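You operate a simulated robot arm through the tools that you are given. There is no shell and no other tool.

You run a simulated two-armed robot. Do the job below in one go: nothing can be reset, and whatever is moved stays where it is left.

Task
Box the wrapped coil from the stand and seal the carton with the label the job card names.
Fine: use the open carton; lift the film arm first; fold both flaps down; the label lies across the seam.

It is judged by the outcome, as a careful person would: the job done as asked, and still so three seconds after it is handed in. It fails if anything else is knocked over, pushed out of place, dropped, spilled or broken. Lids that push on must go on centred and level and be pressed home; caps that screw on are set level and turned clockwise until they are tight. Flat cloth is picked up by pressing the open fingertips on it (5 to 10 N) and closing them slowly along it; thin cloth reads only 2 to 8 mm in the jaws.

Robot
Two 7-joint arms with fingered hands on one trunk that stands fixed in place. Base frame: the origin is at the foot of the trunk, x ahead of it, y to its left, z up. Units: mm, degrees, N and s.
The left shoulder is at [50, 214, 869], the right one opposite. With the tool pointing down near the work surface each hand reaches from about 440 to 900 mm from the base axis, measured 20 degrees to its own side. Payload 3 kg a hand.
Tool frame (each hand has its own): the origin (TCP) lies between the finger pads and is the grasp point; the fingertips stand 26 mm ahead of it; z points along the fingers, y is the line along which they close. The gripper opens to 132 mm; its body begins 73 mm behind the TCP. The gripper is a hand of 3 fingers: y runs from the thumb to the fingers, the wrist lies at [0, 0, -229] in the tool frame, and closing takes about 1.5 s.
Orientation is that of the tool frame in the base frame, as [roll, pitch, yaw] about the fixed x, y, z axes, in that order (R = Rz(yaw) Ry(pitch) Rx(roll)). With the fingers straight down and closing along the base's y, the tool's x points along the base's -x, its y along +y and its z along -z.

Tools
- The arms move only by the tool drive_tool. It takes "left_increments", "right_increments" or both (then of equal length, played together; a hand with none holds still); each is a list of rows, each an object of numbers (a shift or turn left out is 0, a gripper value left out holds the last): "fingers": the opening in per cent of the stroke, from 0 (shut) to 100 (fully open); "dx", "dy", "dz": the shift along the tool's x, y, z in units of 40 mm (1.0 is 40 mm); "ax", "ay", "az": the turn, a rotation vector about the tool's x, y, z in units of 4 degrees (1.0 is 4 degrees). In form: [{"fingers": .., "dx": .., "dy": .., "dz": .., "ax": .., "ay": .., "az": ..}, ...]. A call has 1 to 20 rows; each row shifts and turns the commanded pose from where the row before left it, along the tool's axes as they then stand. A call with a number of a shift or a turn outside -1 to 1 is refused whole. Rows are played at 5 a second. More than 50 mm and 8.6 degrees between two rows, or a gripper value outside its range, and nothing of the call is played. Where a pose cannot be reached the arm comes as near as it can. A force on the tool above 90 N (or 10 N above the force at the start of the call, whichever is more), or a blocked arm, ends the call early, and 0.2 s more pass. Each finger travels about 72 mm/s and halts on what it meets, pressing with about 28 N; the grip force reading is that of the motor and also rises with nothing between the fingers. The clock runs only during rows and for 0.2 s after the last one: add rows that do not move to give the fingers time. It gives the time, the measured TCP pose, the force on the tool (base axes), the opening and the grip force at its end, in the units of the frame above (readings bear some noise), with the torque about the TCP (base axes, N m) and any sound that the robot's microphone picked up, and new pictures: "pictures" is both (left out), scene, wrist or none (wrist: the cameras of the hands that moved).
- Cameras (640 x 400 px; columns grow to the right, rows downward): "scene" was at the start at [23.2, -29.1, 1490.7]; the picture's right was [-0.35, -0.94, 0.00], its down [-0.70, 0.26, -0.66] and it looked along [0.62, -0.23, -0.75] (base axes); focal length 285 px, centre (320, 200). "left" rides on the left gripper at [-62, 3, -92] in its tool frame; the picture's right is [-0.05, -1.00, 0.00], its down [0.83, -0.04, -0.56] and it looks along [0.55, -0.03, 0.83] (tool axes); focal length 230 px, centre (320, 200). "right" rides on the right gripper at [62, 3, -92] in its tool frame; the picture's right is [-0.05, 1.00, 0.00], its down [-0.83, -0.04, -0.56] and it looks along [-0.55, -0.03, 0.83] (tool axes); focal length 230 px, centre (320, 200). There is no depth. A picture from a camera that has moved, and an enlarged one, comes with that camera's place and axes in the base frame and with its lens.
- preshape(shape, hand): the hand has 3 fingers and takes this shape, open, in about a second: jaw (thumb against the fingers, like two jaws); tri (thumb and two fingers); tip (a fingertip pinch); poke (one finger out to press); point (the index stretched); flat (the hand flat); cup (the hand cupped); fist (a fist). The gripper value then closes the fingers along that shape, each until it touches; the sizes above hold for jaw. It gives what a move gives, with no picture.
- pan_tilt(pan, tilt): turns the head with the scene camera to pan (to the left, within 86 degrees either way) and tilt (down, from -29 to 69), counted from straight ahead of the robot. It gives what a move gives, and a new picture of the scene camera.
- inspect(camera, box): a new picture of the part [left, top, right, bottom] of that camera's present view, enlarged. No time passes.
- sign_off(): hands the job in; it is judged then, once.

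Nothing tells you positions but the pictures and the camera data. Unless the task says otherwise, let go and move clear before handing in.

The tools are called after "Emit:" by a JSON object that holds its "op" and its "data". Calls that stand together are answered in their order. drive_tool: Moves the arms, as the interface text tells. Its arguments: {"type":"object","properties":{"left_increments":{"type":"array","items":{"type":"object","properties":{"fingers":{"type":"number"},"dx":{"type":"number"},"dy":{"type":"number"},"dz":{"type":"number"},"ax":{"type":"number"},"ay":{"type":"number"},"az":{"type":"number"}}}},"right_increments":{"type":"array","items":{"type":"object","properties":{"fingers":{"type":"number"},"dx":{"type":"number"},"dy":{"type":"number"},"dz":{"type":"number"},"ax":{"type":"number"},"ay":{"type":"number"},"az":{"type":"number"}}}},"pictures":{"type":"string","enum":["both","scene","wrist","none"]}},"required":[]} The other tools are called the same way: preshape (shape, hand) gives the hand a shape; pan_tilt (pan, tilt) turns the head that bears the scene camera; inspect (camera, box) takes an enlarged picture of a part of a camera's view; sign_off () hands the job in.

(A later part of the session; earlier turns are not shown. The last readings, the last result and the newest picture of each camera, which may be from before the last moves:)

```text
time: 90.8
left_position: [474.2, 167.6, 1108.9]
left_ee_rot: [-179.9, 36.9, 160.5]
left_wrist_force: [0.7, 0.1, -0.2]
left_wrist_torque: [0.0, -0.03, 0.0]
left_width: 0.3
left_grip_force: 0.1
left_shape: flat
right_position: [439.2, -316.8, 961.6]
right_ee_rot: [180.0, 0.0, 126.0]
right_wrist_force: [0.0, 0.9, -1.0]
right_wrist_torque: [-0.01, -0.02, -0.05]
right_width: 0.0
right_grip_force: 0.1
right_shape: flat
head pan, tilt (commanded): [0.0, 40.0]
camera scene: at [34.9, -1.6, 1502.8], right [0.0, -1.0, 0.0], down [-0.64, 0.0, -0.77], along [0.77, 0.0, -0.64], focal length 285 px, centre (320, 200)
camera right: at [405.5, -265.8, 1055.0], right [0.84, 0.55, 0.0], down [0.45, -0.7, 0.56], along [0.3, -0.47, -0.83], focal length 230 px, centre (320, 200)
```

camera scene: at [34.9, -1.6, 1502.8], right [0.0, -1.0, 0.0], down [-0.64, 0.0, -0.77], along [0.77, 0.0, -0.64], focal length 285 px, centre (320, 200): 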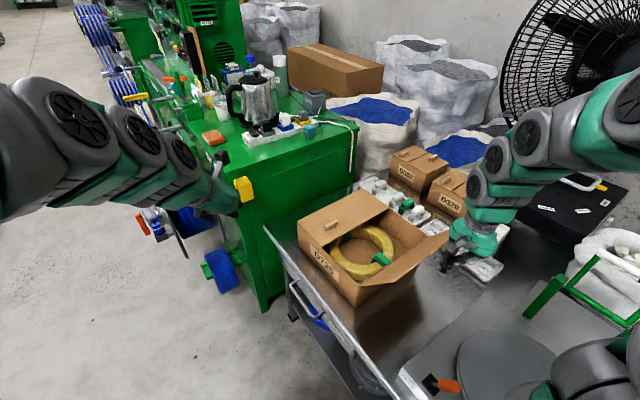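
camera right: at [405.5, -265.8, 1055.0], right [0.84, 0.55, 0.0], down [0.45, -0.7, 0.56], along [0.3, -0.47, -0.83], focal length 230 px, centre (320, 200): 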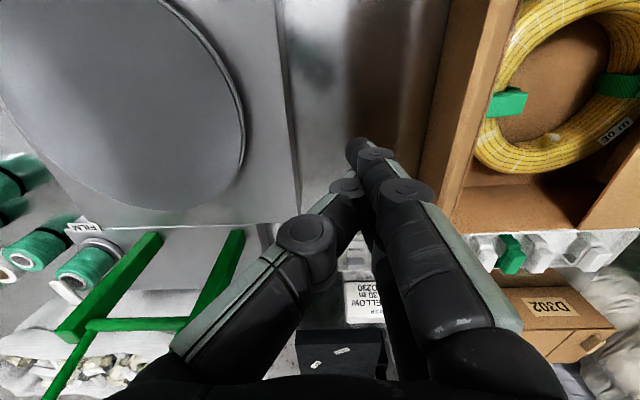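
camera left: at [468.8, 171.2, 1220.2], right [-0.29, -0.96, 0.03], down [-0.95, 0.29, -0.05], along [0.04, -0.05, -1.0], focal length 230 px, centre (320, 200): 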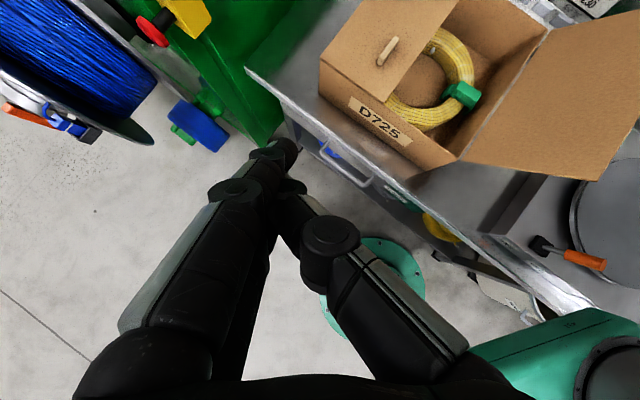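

Emit:
{"op": "drive_tool", "data": {"right_increments": [{"dy": 0.31, "dz": -0.05}, {"dy": 0.31, "dz": -0.05}, {"dy": 0.31, "dz": -0.07}, {"dy": 0.31, "dz": -0.09}, {"dy": 0.31, "dz": -0.09}, {"dy": 0.31, "dz": -0.09}], "pictures": "both"}}

Emit:
{"op": "inspect", "data": {"camera": "scene", "box": [220, 60, 520, 320]}}

```text
time: 92.2
left_position: [473.1, 167.5, 1108.8]
left_ee_rot: [180.0, 36.9, 160.6]
left_wrist_force: [0.6, 0.4, -0.8]
left_wrist_torque: [0.0, 0.02, 0.01]
left_width: 0.0
left_grip_force: 0.0
left_shape: flat
right_position: [500.7, -274.7, 978.4]
right_ee_rot: [-179.9, -0.1, 126.1]
right_wrist_force: [0.3, -0.4, 0.7]
right_wrist_torque: [-0.03, -0.02, 0.01]
right_width: 0.2
right_grip_force: 0.0
right_shape: flat
head pan, tilt (commanded): [0.0, 40.0]
camera scene: at [34.8, -1.6, 1502.8], right [0.0, -1.0, 0.0], down [-0.64, 0.0, -0.77], along [0.77, 0.0, -0.64], focal length 285 px, centre (320, 200)
camera right: at [466.8, -222.7, 1071.8], right [0.84, 0.54, 0.0], down [0.45, -0.7, 0.55], along [0.3, -0.47, -0.83], focal length 230 px, centre (320, 200)
```

scene: 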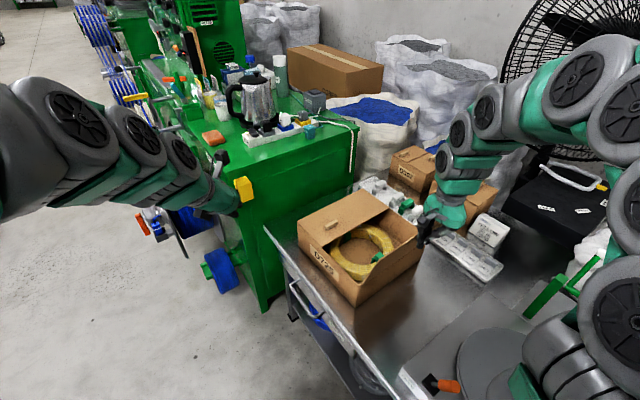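
right: 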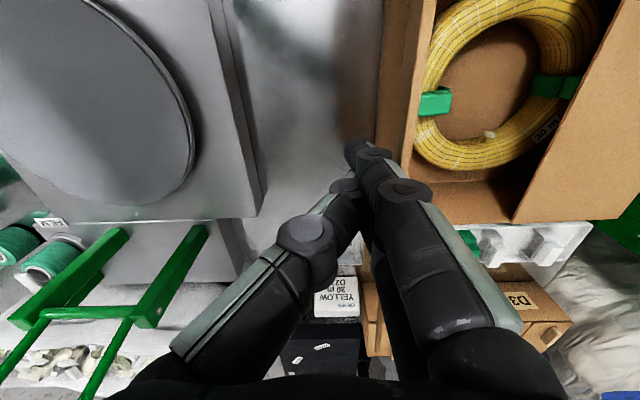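

```text
1.54 times, centred on (370, 190) of scene
camera zoom: at [34.8, -1.6, 1502.8], right [0.0, -1.0, 0.0], down [-0.64, 0.0, -0.77], along [0.77, 0.0, -0.64], focal length 439 px, centre (243, 215)
```

zoom: 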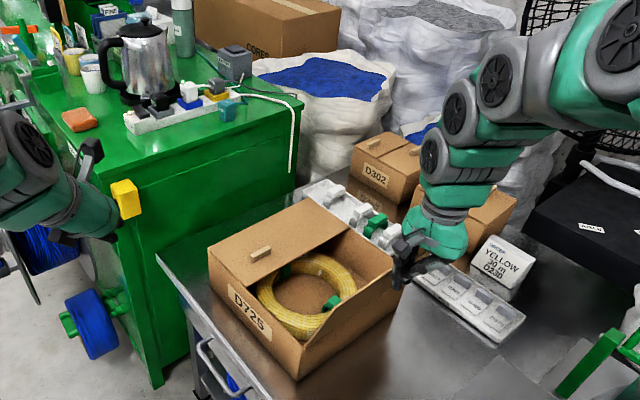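

The near flap is rotating up easily. I'll keep pushing it past vertical.

Emit:
{"op": "drive_tool", "data": {"right_increments": [{"dy": 0.31, "dz": -0.07}, {"dy": 0.31, "dz": -0.07}, {"dy": 0.31, "dz": -0.05}, {"dy": 0.31, "dz": -0.03}, {}], "pictures": "both"}}

Emit:
{"op": "inspect", "data": {"camera": "scene", "box": [220, 60, 520, 320]}}

```text
time: 93.4
left_position: [473.5, 166.3, 1108.2]
left_ee_rot: [-179.9, 36.8, 160.5]
left_wrist_force: [0.0, 0.8, -0.1]
left_wrist_torque: [0.01, 0.04, 0.01]
left_width: 0.0
left_grip_force: 0.1
left_shape: flat
right_position: [541.5, -244.8, 987.3]
right_ee_rot: [-180.0, 0.0, 126.0]
right_wrist_force: [-0.5, -0.5, -0.1]
right_wrist_torque: [0.01, -0.04, -0.04]
right_width: 0.0
right_grip_force: 0.1
right_shape: flat
head pan, tilt (commanded): [0.0, 40.0]
camera scene: at [34.8, -1.6, 1502.8], right [0.0, -1.0, 0.0], down [-0.64, 0.0, -0.77], along [0.77, 0.0, -0.64], focal length 285 px, centre (320, 200)
camera right: at [507.1, -193.1, 1079.9], right [0.84, 0.55, 0.0], down [0.45, -0.7, 0.56], along [0.3, -0.47, -0.83], focal length 230 px, centre (320, 200)
```

scene: 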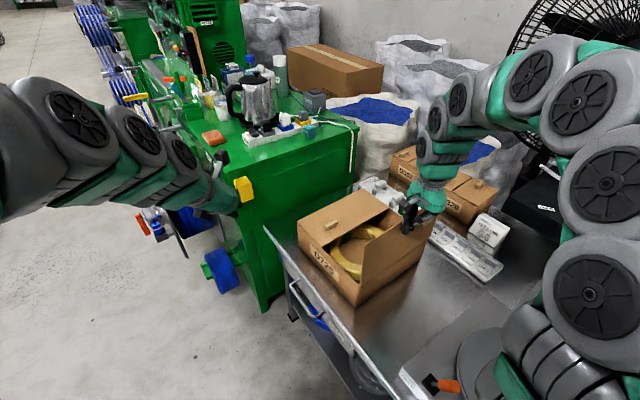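
right: 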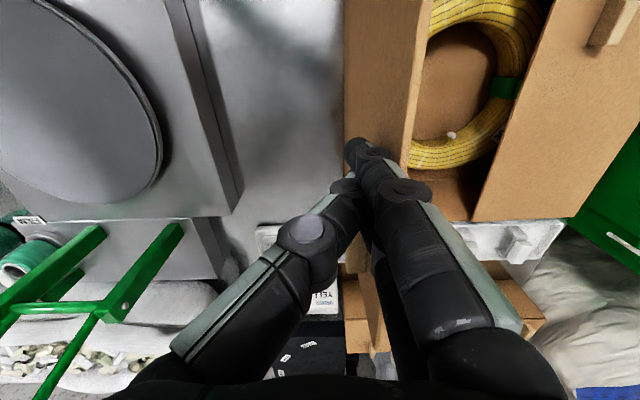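

```text
1.54 times, centred on (370, 190) of scene
camera zoom: at [34.8, -1.6, 1502.8], right [0.0, -1.0, 0.0], down [-0.64, 0.0, -0.77], along [0.77, 0.0, -0.64], focal length 439 px, centre (243, 215)
```

zoom: 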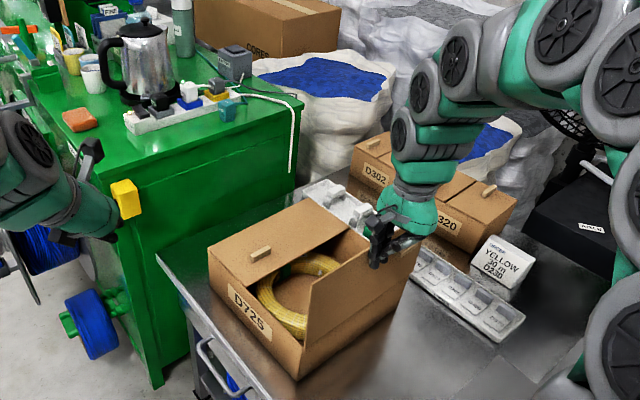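

Emit:
{"op": "drive_tool", "data": {"right_increments": [{"dy": 0.25}, {"dy": 0.25}, {"dy": 0.25}, {"dy": 0.25}, {}, {}], "pictures": "both"}}

Emit:
{"op": "inspect", "data": {"camera": "scene", "box": [220, 60, 520, 320]}}

```text
time: 94.8
left_position: [473.4, 166.3, 1110.0]
left_ee_rot: [-180.0, 36.9, 160.4]
left_wrist_force: [-0.2, 0.2, -0.6]
left_wrist_torque: [0.0, 0.02, -0.02]
left_width: 0.1
left_grip_force: 0.0
left_shape: flat
right_position: [573.8, -222.3, 988.0]
right_ee_rot: [-180.0, 0.0, 126.0]
right_wrist_force: [-0.4, -0.2, 0.0]
right_wrist_torque: [-0.01, -0.08, 0.01]
right_width: 0.1
right_grip_force: 0.1
right_shape: flat
head pan, tilt (commanded): [0.0, 40.0]
camera scene: at [34.8, -1.6, 1502.8], right [0.0, -1.0, 0.0], down [-0.64, 0.0, -0.77], along [0.77, 0.0, -0.64], focal length 285 px, centre (320, 200)
camera right: at [539.3, -169.7, 1079.9], right [0.84, 0.55, 0.0], down [0.45, -0.7, 0.55], along [0.3, -0.47, -0.83], focal length 230 px, centre (320, 200)
```

scene: 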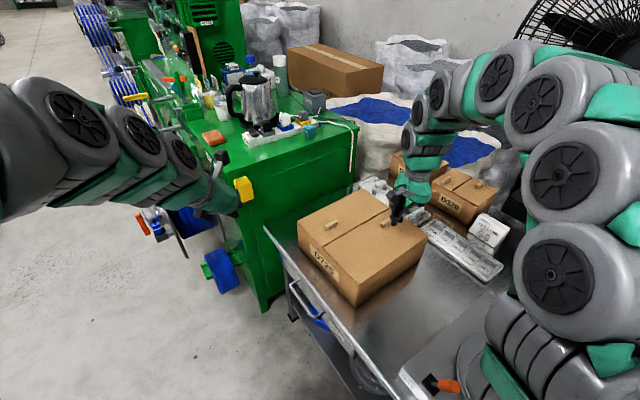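
right: 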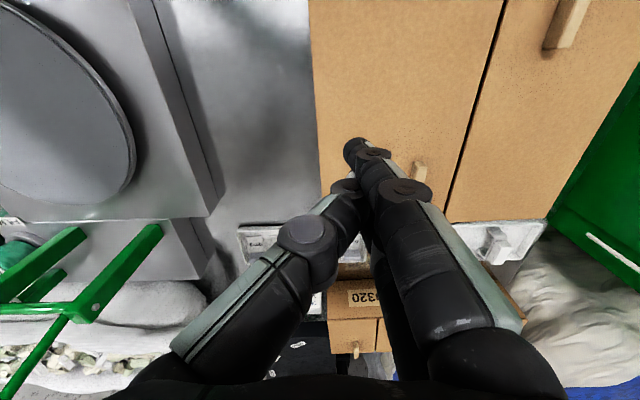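

```text
1.54 times, centred on (370, 190) of scene
camera zoom: at [34.8, -1.6, 1502.8], right [0.0, -1.0, 0.0], down [-0.64, 0.0, -0.77], along [0.77, 0.0, -0.64], focal length 439 px, centre (243, 215)
```

zoom: 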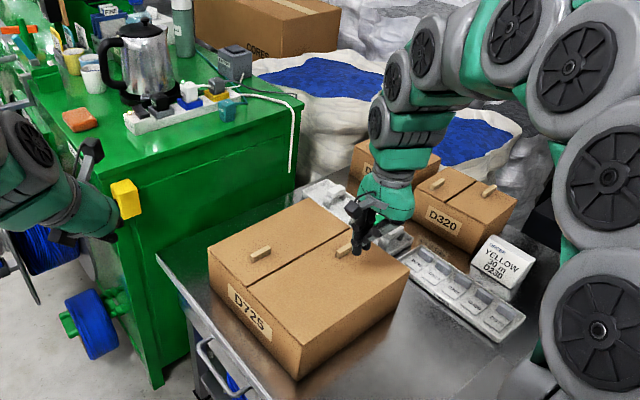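

Both flaps are folded down with the seam closed. Next is the D230 label near [777,-435,728]. I'll raise the right hand, return it to the jaw shape and go look at the tray.

Emit:
{"op": "drive_tool", "data": {"right_increments": [{"dz": -1}, {"dz": -1}], "pictures": "none"}}

Emit:
{"op": "preshape", "data": {"hand": "right", "shape": "jaw"}}

Emit:
{"op": "drive_tool", "data": {"right_increments": [{"dx": -0.7, "dy": 0.12}, {"dx": -0.9, "dy": 0.12}, {"dx": -0.9, "dy": 0.12}, {"dx": -0.9, "dy": 0.12}, {"dx": -0.9, "dy": 0.12, "dz": 0.2}, {"dx": -0.9, "dy": 0.12, "dz": 0.2}], "pictures": "both"}}

```text
time: 95.4
left_position: [473.0, 166.0, 1109.1]
left_ee_rot: [-180.0, 36.9, 160.5]
left_wrist_force: [-0.4, 0.0, 1.3]
left_wrist_torque: [0.0, -0.02, 0.01]
left_width: 0.0
left_grip_force: 0.1
left_shape: flat
right_position: [574.7, -220.4, 1067.1]
right_ee_rot: [-179.9, -0.1, 126.0]
right_wrist_force: [-0.2, 0.2, -0.8]
right_wrist_torque: [0.0, 0.02, -0.01]
right_width: 0.0
right_grip_force: 0.1
right_shape: flat
head pan, tilt (commanded): [0.0, 40.0]
```

```text
time: 96.3
left_position: [473.0, 166.5, 1109.2]
left_ee_rot: [180.0, 37.0, 160.5]
left_wrist_force: [-1.3, -0.2, -0.7]
left_wrist_torque: [-0.03, 0.01, 0.0]
left_width: 0.0
left_grip_force: 0.2
left_shape: flat
right_position: [575.1, -220.4, 1067.0]
right_ee_rot: [180.0, 0.1, 126.1]
right_wrist_force: [0.2, 0.1, 0.4]
right_wrist_torque: [0.01, 0.02, 0.01]
right_width: 132.0
right_grip_force: 0.2
right_shape: jaw
head pan, tilt (commanded): [0.0, 40.0]
```

```text
time: 97.7
left_position: [473.2, 167.7, 1109.6]
left_ee_rot: [-180.0, 37.0, 160.5]
left_wrist_force: [-0.3, -0.2, -0.5]
left_wrist_torque: [0.01, -0.01, -0.02]
left_width: 0.1
left_grip_force: 0.1
left_shape: flat
right_position: [718.0, -372.8, 1048.7]
right_ee_rot: [179.9, 0.0, 126.0]
right_wrist_force: [1.7, 0.4, 0.3]
right_wrist_torque: [-0.01, -0.01, 0.01]
right_width: 131.9
right_grip_force: 0.0
right_shape: jaw
head pan, tilt (commanded): [0.0, 40.0]
camera scene: at [34.8, -1.6, 1502.8], right [0.0, -1.0, 0.0], down [-0.64, 0.0, -0.77], along [0.77, 0.0, -0.64], focal length 285 px, centre (320, 200)
camera right: at [684.9, -320.3, 1142.3], right [0.84, 0.55, 0.0], down [0.45, -0.7, 0.55], along [0.3, -0.47, -0.83], focal length 230 px, centre (320, 200)
```

scene: 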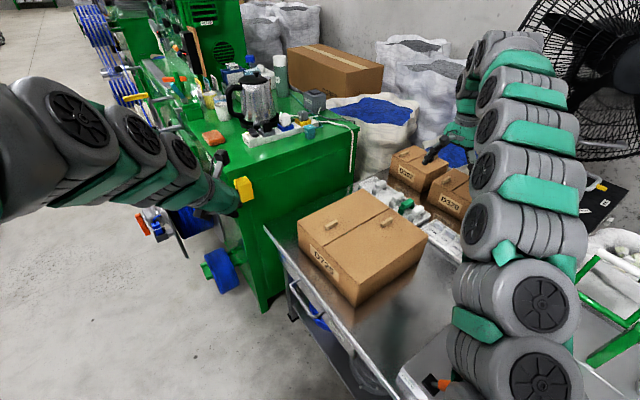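
right: 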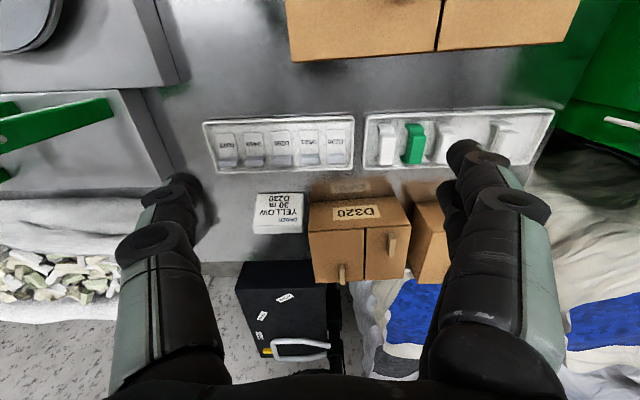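

Emit:
{"op": "inspect", "data": {"camera": "right", "box": [190, 100, 390, 240]}}

Emit:
{"op": "inspect", "data": {"camera": "right", "box": [280, 105, 380, 185]}}

Emit:
{"op": "inspect", "data": {"camera": "scene", "box": [270, 160, 480, 310]}}

```text
2.86 times, centred on (290, 170) of right
camera zoom: at [684.9, -320.3, 1142.3], right [0.84, 0.55, 0.0], down [0.45, -0.7, 0.55], along [0.3, -0.47, -0.83], focal length 657 px, centre (406, 286)
```

zoom: 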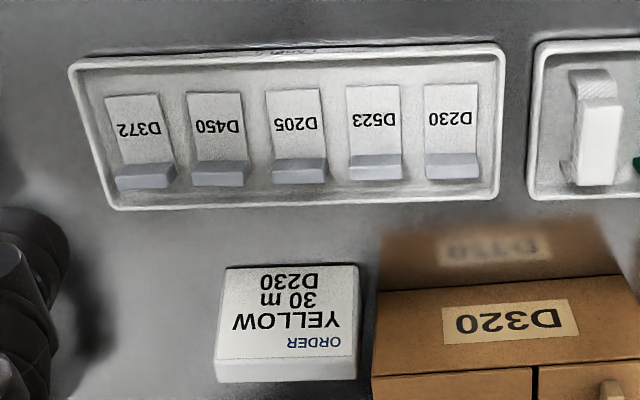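

```text
5.00 times, centred on (330, 145) of right
camera zoom: at [684.9, -320.3, 1142.3], right [0.84, 0.55, 0.0], down [0.45, -0.7, 0.55], along [0.3, -0.47, -0.83], focal length 1150 px, centre (270, 475)
```

zoom: 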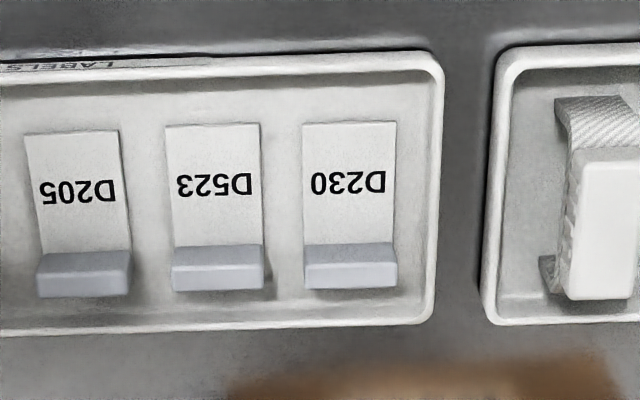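

```text
2.67 times, centred on (375, 235) of scene
camera zoom: at [34.8, -1.6, 1502.8], right [0.0, -1.0, 0.0], down [-0.64, 0.0, -0.77], along [0.77, 0.0, -0.64], focal length 760 px, centre (173, 107)
```

zoom: 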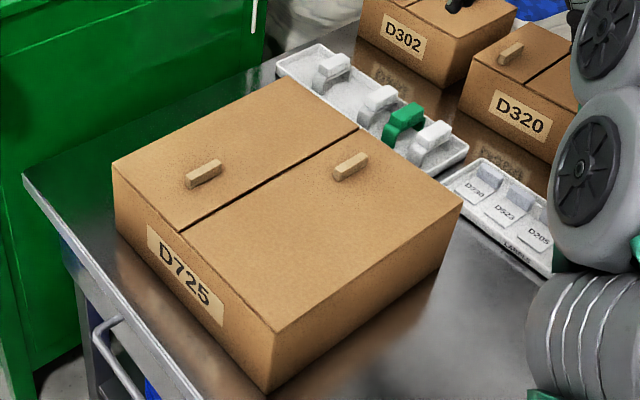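

The label is a white card with a raised grey grip ridge at its far end, centred near [808,-455]. Before fetching it I'll check that the flaps lie fully flat.

Emit:
{"op": "inspect", "data": {"camera": "right", "box": [270, 0, 600, 100]}}

Emit:
{"op": "inspect", "data": {"camera": "scene", "box": [285, 180, 435, 310]}}

Emit:
{"op": "inspect", "data": {"camera": "left", "box": [240, 0, 640, 220]}}

```text
1.94 times, centred on (435, 50) of right
camera zoom: at [684.9, -320.3, 1142.3], right [0.84, 0.55, 0.0], down [0.45, -0.7, 0.55], along [0.3, -0.47, -0.83], focal length 446 px, centre (97, 491)
```

zoom: 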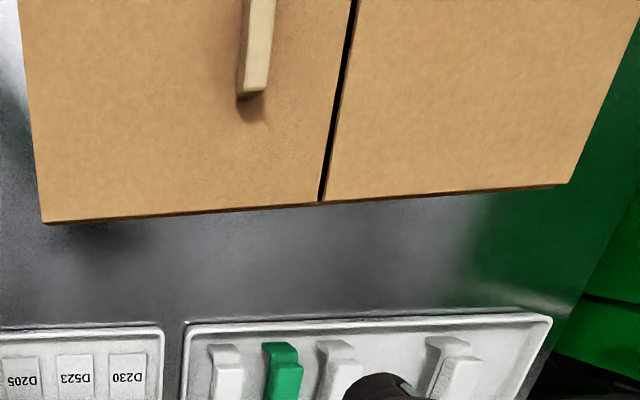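

```text
3.08 times, centred on (360, 245) of scene
camera zoom: at [34.8, -1.6, 1502.8], right [0.0, -1.0, 0.0], down [-0.64, 0.0, -0.77], along [0.77, 0.0, -0.64], focal length 877 px, centre (197, 62)
```

zoom: 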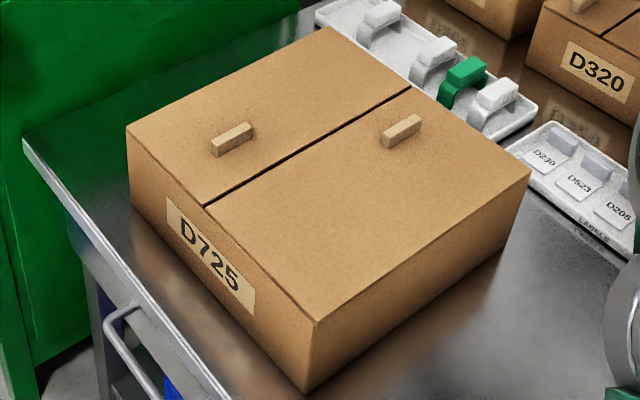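

```text
1.60 times, centred on (440, 110) of left
camera zoom: at [468.9, 171.3, 1220.2], right [-0.29, -0.96, 0.03], down [-0.95, 0.29, -0.05], along [0.04, -0.05, -1.0], focal length 368 px, centre (128, 344)
```

zoom: 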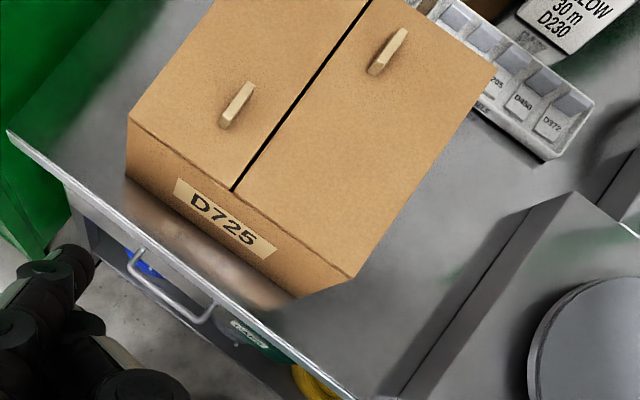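

The flaps lie flat and the seam runs from about (613,-8) to (788,-250) at z≈831. Now I'll turn the right hand to yaw 216° so the jaws close across the label's ridge, and take a closer look.

Emit:
{"op": "drive_tool", "data": {"right_increments": [{"az": -1}, {"az": -1}, {"az": -1}, {"az": -1}, {"az": -1}, {"az": -1}, {"az": -1}, {"az": -1}, {"az": -1}, {"az": -1}, {"az": -1}, {"az": -1}, {"az": -1}, {"az": -1}, {"az": -1}, {"az": -1}, {"az": -1}, {"az": -1}, {"az": -1}, {"az": -1}], "pictures": "none"}}

Emit:
{"op": "drive_tool", "data": {"right_increments": [{"az": -1}, {"az": -1}, {"az": -0.5}, {"ay": -1}, {"ay": -1}, {"ay": -1}], "pictures": "wrist"}}

```text
time: 101.9
left_position: [473.7, 167.9, 1108.5]
left_ee_rot: [180.0, 36.9, 160.5]
left_wrist_force: [0.9, 0.6, 0.0]
left_wrist_torque: [-0.03, 0.03, 0.01]
left_width: 0.0
left_grip_force: 0.1
left_shape: flat
right_position: [718.9, -372.6, 1052.1]
right_ee_rot: [-180.0, 0.0, -153.8]
right_wrist_force: [-0.2, -0.6, 0.1]
right_wrist_torque: [-0.02, 0.0, -0.01]
right_width: 132.2
right_grip_force: 0.0
right_shape: jaw
head pan, tilt (commanded): [0.0, 40.0]
```

```text
time: 103.3
left_position: [474.4, 166.1, 1108.7]
left_ee_rot: [179.9, 36.9, 160.5]
left_wrist_force: [0.4, -0.2, -0.5]
left_wrist_torque: [-0.02, 0.01, -0.03]
left_width: 0.0
left_grip_force: 0.1
left_shape: flat
right_position: [719.5, -373.3, 1052.4]
right_ee_rot: [-179.9, 12.0, -144.0]
right_wrist_force: [-0.5, 0.8, -0.1]
right_wrist_torque: [0.01, -0.01, -0.01]
right_width: 132.2
right_grip_force: 0.1
right_shape: jaw
head pan, tilt (commanded): [0.0, 40.0]
camera right: at [652.5, -416.9, 1129.8], right [-0.55, 0.84, 0.01], down [0.59, 0.37, 0.72], along [0.6, 0.4, -0.7], focal length 230 px, centre (320, 200)
```

right: 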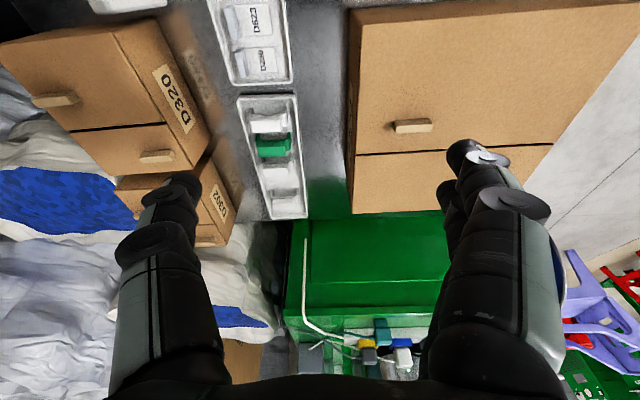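

Emit:
{"op": "drive_tool", "data": {"right_increments": [{"dx": 0.1, "dy": -0.4, "dz": 0.8, "fingers": 60}, {"dx": 0.1, "dy": -0.4, "dz": 0.8}, {"dx": 0.1, "dy": -0.4, "dz": 0.8}, {"dx": 0.1, "dy": -0.4, "dz": 0.8}, {"dx": 0.1, "dy": -0.4, "dz": 0.8}], "pictures": "wrist"}}

Emit:
{"op": "inspect", "data": {"camera": "right", "box": [180, 0, 420, 150]}}

```text
time: 104.5
left_position: [472.6, 167.0, 1109.6]
left_ee_rot: [-180.0, 36.8, 160.5]
left_wrist_force: [0.2, 0.9, 0.7]
left_wrist_torque: [0.02, 0.01, 0.01]
left_width: 0.1
left_grip_force: 0.0
left_shape: flat
right_position: [777.0, -430.1, 891.8]
right_ee_rot: [180.0, 12.0, -144.0]
right_wrist_force: [-1.0, -0.6, -0.1]
right_wrist_torque: [-0.04, 0.01, 0.01]
right_width: 79.5
right_grip_force: 0.0
right_shape: jaw
head pan, tilt (commanded): [0.0, 40.0]
camera right: at [710.2, -473.5, 969.4], right [-0.55, 0.84, 0.01], down [0.59, 0.38, 0.72], along [0.6, 0.4, -0.7], focal length 230 px, centre (320, 200)
```

right: 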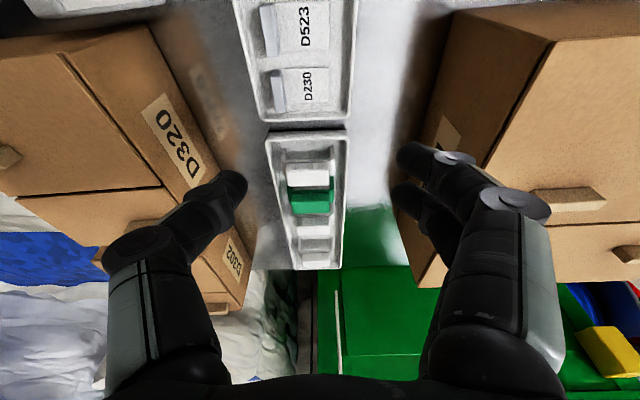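

```text
2.67 times, centred on (300, 75) of right
camera zoom: at [710.2, -473.5, 969.4], right [-0.55, 0.84, 0.01], down [0.59, 0.38, 0.72], along [0.6, 0.4, -0.7], focal length 614 px, centre (373, 533)
```

zoom: 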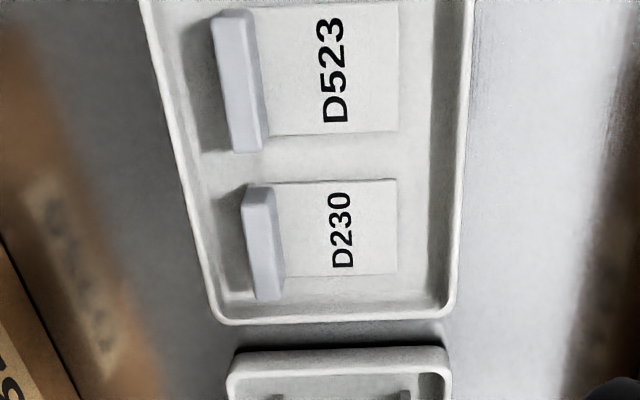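

Emit:
{"op": "inspect", "data": {"camera": "right", "box": [255, 55, 345, 130]}}

```text
5.33 times, centred on (300, 92) of right
camera zoom: at [710.2, -473.5, 969.4], right [-0.55, 0.84, 0.01], down [0.59, 0.38, 0.72], along [0.6, 0.4, -0.7], focal length 1227 px, centre (427, 773)
```

zoom: 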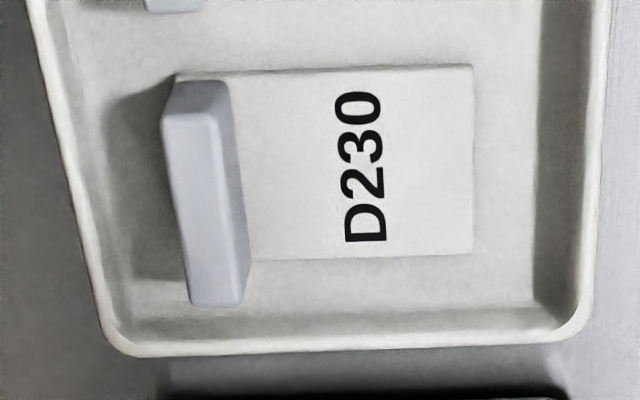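

The close-up shows the ridge clearly: 35 mm long, about 10 mm thick and 17 mm tall, centred at [809,-457] with its top at z≈730. I'll move over it with a narrow opening.

Emit:
{"op": "drive_tool", "data": {"right_increments": [{"dx": 0.093, "dy": -0.34, "dz": 0.85, "fingers": 35}, {"dx": 0.093, "dy": -0.34, "dz": 0.85}, {"dx": 0.093, "dy": -0.34, "dz": 0.8, "fingers": 28}, {}], "pictures": "wrist"}}

Emit:
{"op": "inspect", "data": {"camera": "right", "box": [200, 60, 440, 240]}}

```text
time: 105.5
left_position: [474.0, 166.4, 1109.3]
left_ee_rot: [-180.0, 36.9, 160.5]
left_wrist_force: [-0.2, 0.0, 0.3]
left_wrist_torque: [0.03, 0.0, 0.0]
left_width: 0.1
left_grip_force: 0.0
left_shape: flat
right_position: [808.4, -457.7, 790.5]
right_ee_rot: [179.9, 12.1, -144.0]
right_wrist_force: [-1.2, -0.2, -0.3]
right_wrist_torque: [0.07, -0.02, -0.02]
right_width: 37.1
right_grip_force: 0.1
right_shape: jaw
head pan, tilt (commanded): [0.0, 40.0]
camera right: at [741.8, -501.5, 869.8], right [-0.55, 0.84, 0.01], down [0.59, 0.37, 0.72], along [0.6, 0.4, -0.7], focal length 230 px, centre (320, 200)
```

right: 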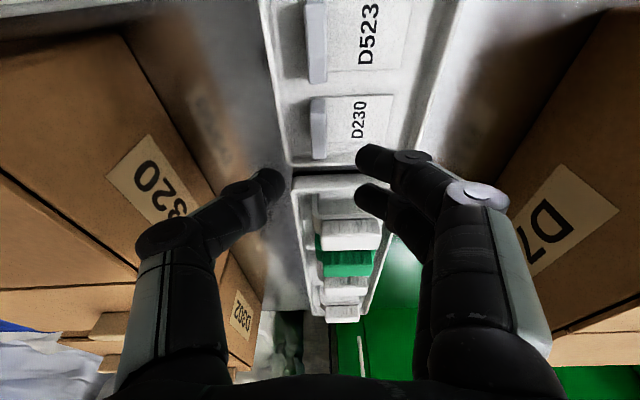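

```text
2.22 times, centred on (320, 150) of right
camera zoom: at [741.8, -501.5, 869.8], right [-0.55, 0.84, 0.01], down [0.59, 0.37, 0.72], along [0.6, 0.4, -0.7], focal length 511 px, centre (320, 311)
```

zoom: 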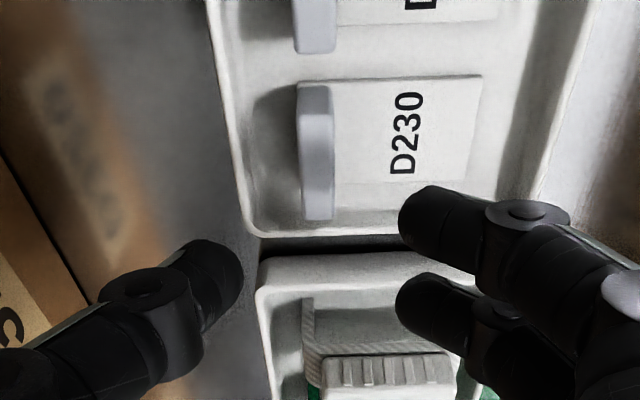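

The ridge is exactly midway between the thumb and fingers. I'll narrow the opening to about 16 mm and descend onto it in small steps.

Emit:
{"op": "drive_tool", "data": {"right_increments": [{"fingers": 12}, {"dx": 0.15, "dz": 0.3}, {"dx": 0.15, "dz": 0.3}, {"dz": 0.15}, {}], "pictures": "wrist"}}

Emit:
{"op": "inspect", "data": {"camera": "right", "box": [230, 100, 410, 230]}}

```text
time: 106.7
left_position: [472.6, 166.7, 1107.8]
left_ee_rot: [180.0, 36.9, 160.5]
left_wrist_force: [-0.2, 0.6, 0.8]
left_wrist_torque: [0.0, 0.02, -0.03]
left_width: 0.0
left_grip_force: 0.1
left_shape: flat
right_position: [806.2, -460.6, 759.6]
right_ee_rot: [179.9, 12.0, -144.0]
right_wrist_force: [-0.3, 0.7, 0.0]
right_wrist_torque: [0.02, 0.0, 0.03]
right_width: 16.2
right_grip_force: 0.0
right_shape: jaw
head pan, tilt (commanded): [0.0, 40.0]
camera right: at [738.7, -504.3, 837.0], right [-0.55, 0.84, 0.01], down [0.59, 0.37, 0.72], along [0.6, 0.4, -0.7], focal length 230 px, centre (320, 200)
```

right: 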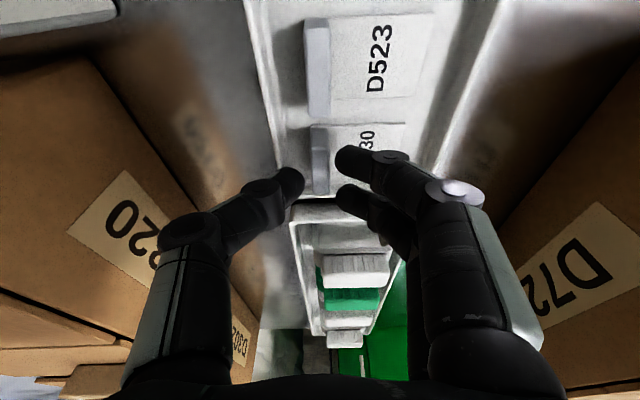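

```text
3.08 times, centred on (320, 165) of right
camera zoom: at [738.7, -504.3, 837.0], right [-0.55, 0.84, 0.01], down [0.59, 0.37, 0.72], along [0.6, 0.4, -0.7], focal length 708 px, centre (320, 308)
```

zoom: 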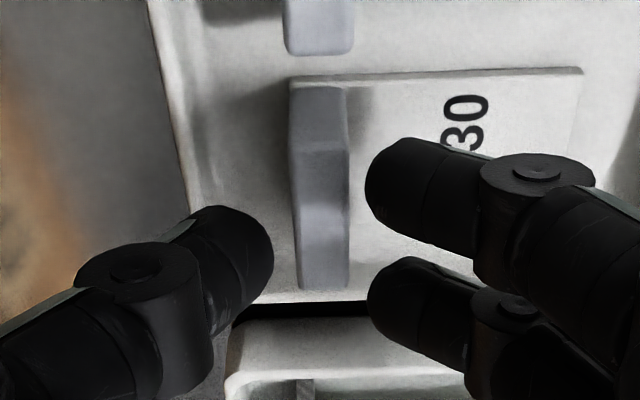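

Emit:
{"op": "drive_tool", "data": {"right_increments": [{"dz": 0.12}, {"dz": 0.1}, {"dz": 0.08}, {}], "pictures": "wrist"}}

Emit:
{"op": "inspect", "data": {"camera": "right", "box": [230, 100, 410, 230]}}

```text
time: 107.7
left_position: [474.4, 167.3, 1109.2]
left_ee_rot: [-179.9, 36.9, 160.4]
left_wrist_force: [0.4, -0.8, -0.4]
left_wrist_torque: [0.01, -0.03, 0.04]
left_width: 0.0
left_grip_force: 0.1
left_shape: flat
right_position: [806.0, -459.6, 747.0]
right_ee_rot: [180.0, 12.0, -144.1]
right_wrist_force: [1.0, -0.1, 0.1]
right_wrist_torque: [0.01, 0.0, -0.02]
right_width: 16.3
right_grip_force: 0.1
right_shape: jaw
head pan, tilt (commanded): [0.0, 40.0]
camera right: at [740.3, -502.9, 825.0], right [-0.55, 0.84, 0.01], down [0.59, 0.37, 0.72], along [0.6, 0.4, -0.7], focal length 230 px, centre (320, 200)
```

right: 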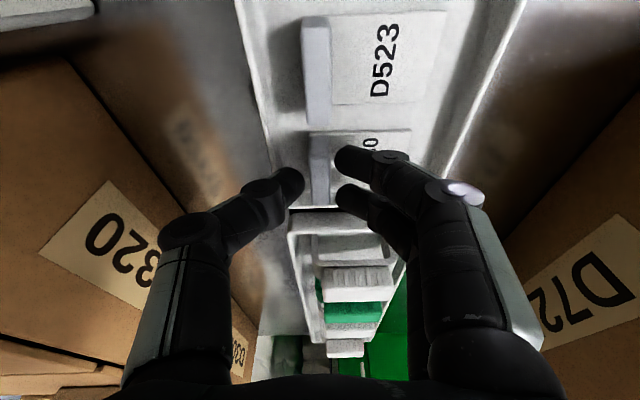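

```text
3.08 times, centred on (320, 165) of right
camera zoom: at [740.3, -502.9, 825.0], right [-0.55, 0.84, 0.01], down [0.59, 0.37, 0.72], along [0.6, 0.4, -0.7], focal length 708 px, centre (320, 308)
```

zoom: 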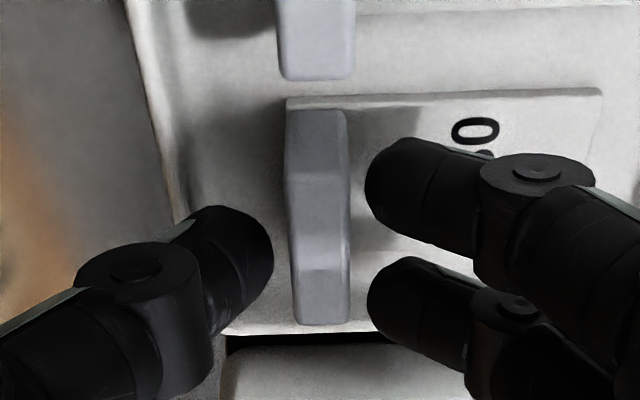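

The ridge is between the fingertips with no contact force. I'll close on it.

Emit:
{"op": "drive_tool", "data": {"right_increments": [{"fingers": 9}, {"fingers": 6}, {"fingers": 3}, {"fingers": 0}, {}, {}], "pictures": "wrist"}}

Emit:
{"op": "inspect", "data": {"camera": "right", "box": [230, 100, 410, 230]}}

```text
time: 109.1
left_position: [474.1, 166.6, 1109.1]
left_ee_rot: [-180.0, 36.9, 160.5]
left_wrist_force: [0.2, -0.3, -1.5]
left_wrist_torque: [0.01, 0.01, -0.03]
left_width: 0.1
left_grip_force: 0.1
left_shape: flat
right_position: [806.3, -460.3, 747.4]
right_ee_rot: [-180.0, 12.0, -143.9]
right_wrist_force: [0.0, -0.1, 0.9]
right_wrist_torque: [0.04, 0.02, 0.03]
right_width: 6.0
right_grip_force: 28.3
right_shape: jaw
head pan, tilt (commanded): [0.0, 40.0]
camera right: at [740.3, -503.0, 825.0], right [-0.55, 0.84, 0.01], down [0.59, 0.37, 0.72], along [0.6, 0.4, -0.7], focal length 230 px, centre (320, 200)
```

right: 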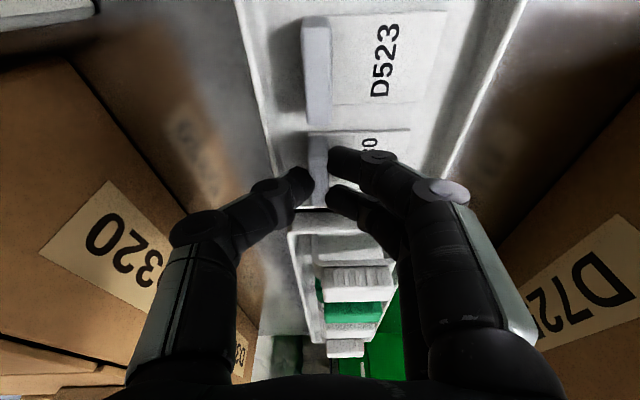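

```text
3.08 times, centred on (320, 165) of right
camera zoom: at [740.3, -503.0, 825.0], right [-0.55, 0.84, 0.01], down [0.59, 0.37, 0.72], along [0.6, 0.4, -0.7], focal length 708 px, centre (320, 308)
```

zoom: 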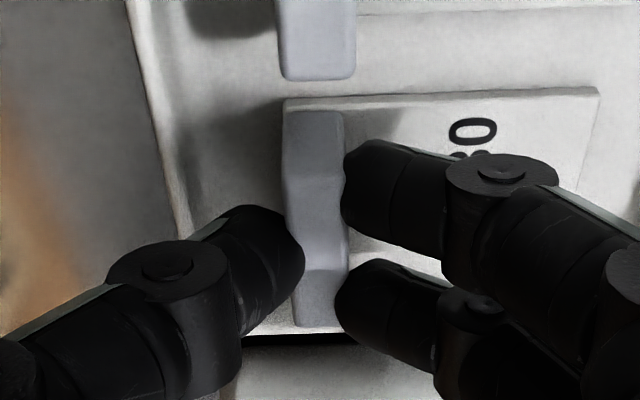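

The ridge is gripped with 28 N. I'll lift gently and check that only D230 comes up.

Emit:
{"op": "drive_tool", "data": {"right_increments": [{"dx": -0.04, "dz": -0.2}, {"dx": -0.06, "dz": -0.3}, {"dx": -0.1, "dz": -0.5}, {"dx": -0.1, "dz": -0.5}, {}], "pictures": "wrist"}}

Emit:
{"op": "inspect", "data": {"camera": "right", "box": [200, 60, 440, 240]}}

```text
time: 110.3
left_position: [472.9, 166.6, 1109.6]
left_ee_rot: [180.0, 36.9, 160.5]
left_wrist_force: [0.4, 0.7, -0.1]
left_wrist_torque: [0.0, 0.0, 0.01]
left_width: 0.1
left_grip_force: 0.0
left_shape: flat
right_position: [805.4, -459.6, 808.0]
right_ee_rot: [-180.0, 12.0, -144.0]
right_wrist_force: [0.5, -0.4, 0.1]
right_wrist_torque: [0.01, 0.01, 0.0]
right_width: 5.8
right_grip_force: 28.2
right_shape: jaw
head pan, tilt (commanded): [0.0, 40.0]
camera right: at [739.9, -502.4, 886.1], right [-0.55, 0.84, 0.01], down [0.59, 0.37, 0.72], along [0.6, 0.4, -0.7], focal length 230 px, centre (320, 200)
```

right: 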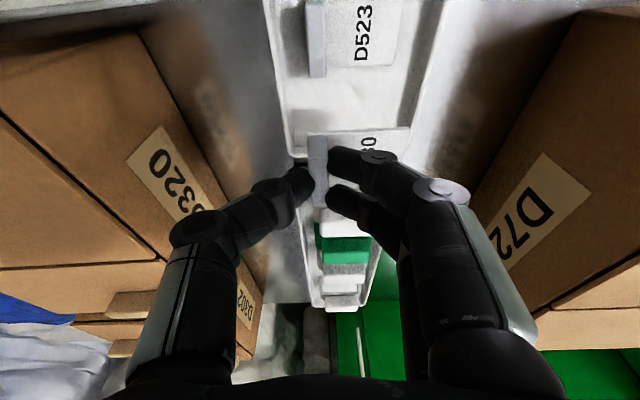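

```text
2.22 times, centred on (320, 150) of right
camera zoom: at [739.9, -502.4, 886.1], right [-0.55, 0.84, 0.01], down [0.59, 0.37, 0.72], along [0.6, 0.4, -0.7], focal length 511 px, centre (320, 311)
```

zoom: 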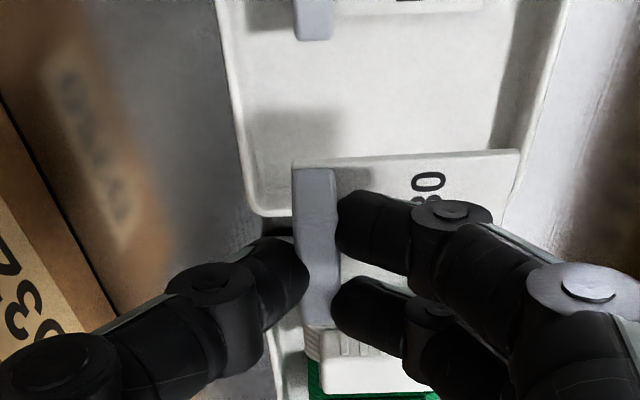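

Label D230 is in hand and its slot in the tray is empty. I'll carry it up and over to the carton top.

Emit:
{"op": "drive_tool", "data": {"right_increments": [{"dx": -0.33, "dy": 0.67, "dz": -0.7}, {"dx": -0.33, "dy": 0.67, "dz": -0.7}, {"dx": -0.33, "dy": 0.67, "dz": -0.7}, {"dx": -0.215, "dy": 0.776, "dz": -0.057}, {"dx": -0.215, "dy": 0.776, "dz": -0.057}, {"dx": -0.215, "dy": 0.776, "dz": -0.057}, {"dx": -0.215, "dy": 0.776, "dz": -0.057}, {"dx": -0.215, "dy": 0.776, "dz": -0.057}, {"dx": -0.215, "dy": 0.776, "dz": -0.057}, {"dx": -0.215, "dy": 0.776, "dz": -0.057}, {"dx": -0.215, "dy": 0.776, "dz": -0.057}, {}], "pictures": "both"}}

```text
time: 112.9
left_position: [474.5, 165.7, 1108.8]
left_ee_rot: [180.0, 36.9, 160.5]
left_wrist_force: [0.6, -0.2, -0.1]
left_wrist_torque: [-0.02, -0.01, -0.01]
left_width: 0.0
left_grip_force: 0.0
left_shape: flat
right_position: [681.6, -145.9, 930.1]
right_ee_rot: [180.0, 12.0, -144.1]
right_wrist_force: [-0.7, -0.3, 0.0]
right_wrist_torque: [-0.02, 0.04, -0.03]
right_width: 5.9
right_grip_force: 28.5
right_shape: jaw
head pan, tilt (commanded): [0.0, 40.0]
camera scene: at [34.8, -1.6, 1502.8], right [0.0, -1.0, 0.0], down [-0.64, 0.0, -0.77], along [0.77, 0.0, -0.64], focal length 285 px, centre (320, 200)
camera right: at [615.3, -189.6, 1009.5], right [-0.55, 0.84, 0.01], down [0.59, 0.37, 0.72], along [0.6, 0.4, -0.7], focal length 230 px, centre (320, 200)
```

scene: 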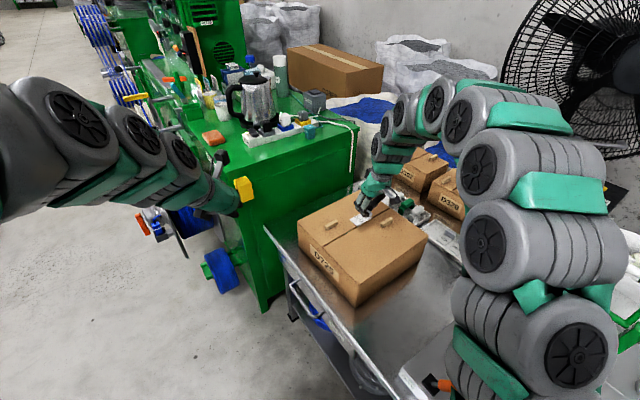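
right: 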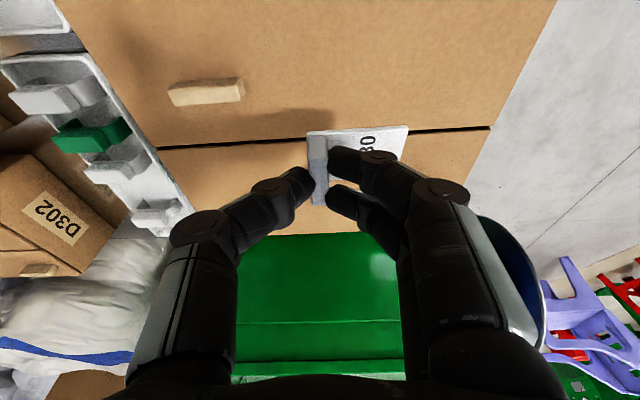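

I'll turn the label 90° about the vertical so its length crosses the seam, keeping it level.

Emit:
{"op": "drive_tool", "data": {"right_increments": [{"ax": 0.208, "az": 0.978}, {"ax": 0.208, "az": 0.978}, {"ax": 0.208, "az": 0.978}, {"ax": 0.208, "az": 0.978}, {"ax": 0.208, "az": 0.978}, {"ax": 0.208, "az": 0.978}, {"ax": 0.208, "az": 0.978}, {"ax": 0.208, "az": 0.978}, {"ax": 0.208, "az": 0.978}, {"ax": 0.208, "az": 0.978}, {"ax": 0.208, "az": 0.978}, {"ax": 0.208, "az": 0.978}, {"ax": 0.208, "az": 0.978}, {"ax": 0.208, "az": 0.978}, {"ax": 0.208, "az": 0.978}, {"ax": 0.208, "az": 0.978}, {"ax": 0.208, "az": 0.978}, {"ax": 0.208, "az": 0.978}, {"ax": 0.208, "az": 0.978}, {"ax": 0.208, "az": 0.978}], "pictures": "none"}}

Emit:
{"op": "drive_tool", "data": {"right_increments": [{"ax": 0.208, "az": 0.978}, {"ax": 0.208, "az": 0.978}, {"ax": 0.104, "az": 0.489}, {}], "pictures": "both"}}

Emit:
{"op": "inspect", "data": {"camera": "scene", "box": [285, 160, 435, 290]}}

```text
time: 117.1
left_position: [474.6, 166.7, 1109.4]
left_ee_rot: [-180.0, 36.9, 160.5]
left_wrist_force: [0.4, 1.1, -0.4]
left_wrist_torque: [0.02, 0.01, 0.02]
left_width: 0.0
left_grip_force: 0.1
left_shape: flat
right_position: [682.1, -143.6, 932.1]
right_ee_rot: [179.9, 12.1, 136.0]
right_wrist_force: [-0.1, 0.2, -0.4]
right_wrist_torque: [0.01, -0.03, -0.01]
right_width: 5.5
right_grip_force: 27.9
right_shape: jaw
head pan, tilt (commanded): [0.0, 40.0]
```

```text
time: 118.1
left_position: [473.2, 167.1, 1110.2]
left_ee_rot: [-180.0, 36.9, 160.5]
left_wrist_force: [0.5, -0.7, 0.4]
left_wrist_torque: [0.01, 0.03, -0.04]
left_width: 0.0
left_grip_force: 0.1
left_shape: flat
right_position: [681.6, -143.8, 930.9]
right_ee_rot: [-180.0, 12.0, 126.0]
right_wrist_force: [0.7, -0.6, 0.6]
right_wrist_torque: [0.01, -0.02, 0.01]
right_width: 5.6
right_grip_force: 28.1
right_shape: jaw
head pan, tilt (commanded): [0.0, 40.0]
camera scene: at [34.8, -1.6, 1502.8], right [0.0, -1.0, 0.0], down [-0.64, 0.0, -0.77], along [0.77, 0.0, -0.64], focal length 285 px, centre (320, 200)
camera right: at [636.9, -77.2, 1009.3], right [0.84, 0.55, 0.01], down [0.38, -0.59, 0.72], along [0.4, -0.6, -0.7], focal length 230 px, centre (320, 200)
```

scene: 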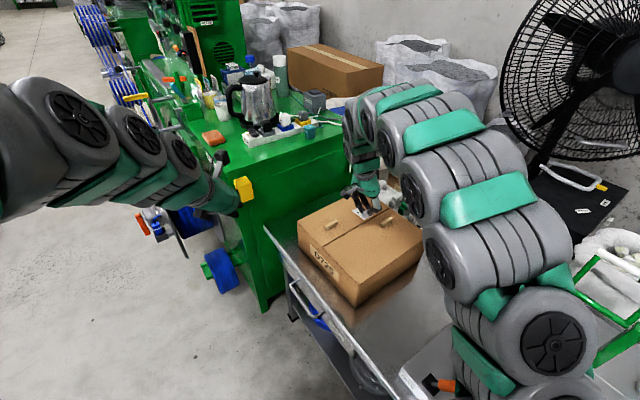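
right: 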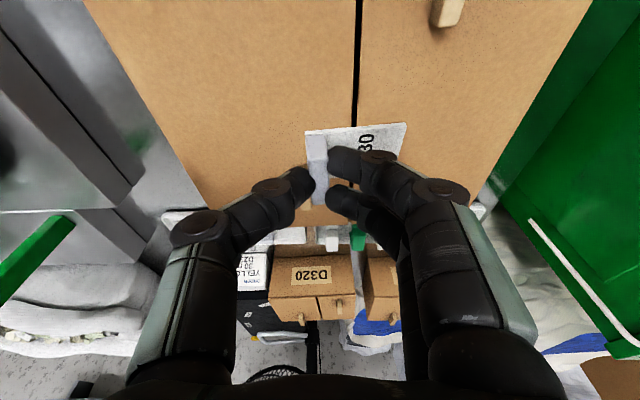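

```text
3.08 times, centred on (360, 225) of scene
camera zoom: at [34.8, -1.6, 1502.8], right [0.0, -1.0, 0.0], down [-0.64, 0.0, -0.77], along [0.77, 0.0, -0.64], focal length 877 px, centre (197, 123)
```

zoom: 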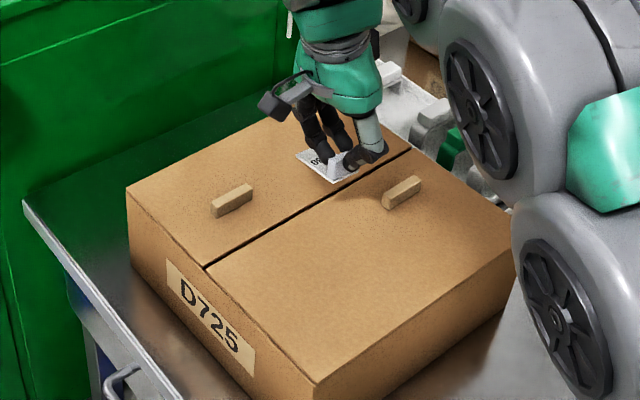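

Emit:
{"op": "inspect", "data": {"camera": "right", "box": [260, 60, 460, 220]}}

```text
2.50 times, centred on (360, 140) of right
camera zoom: at [636.9, -77.2, 1009.3], right [0.84, 0.55, 0.01], down [0.38, -0.59, 0.72], along [0.4, -0.6, -0.7], focal length 575 px, centre (220, 350)
```

zoom: 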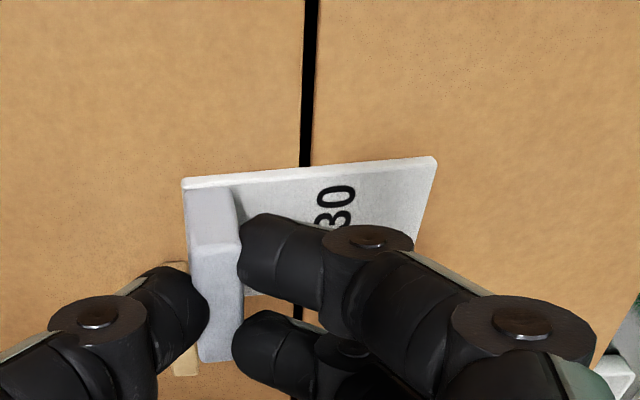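

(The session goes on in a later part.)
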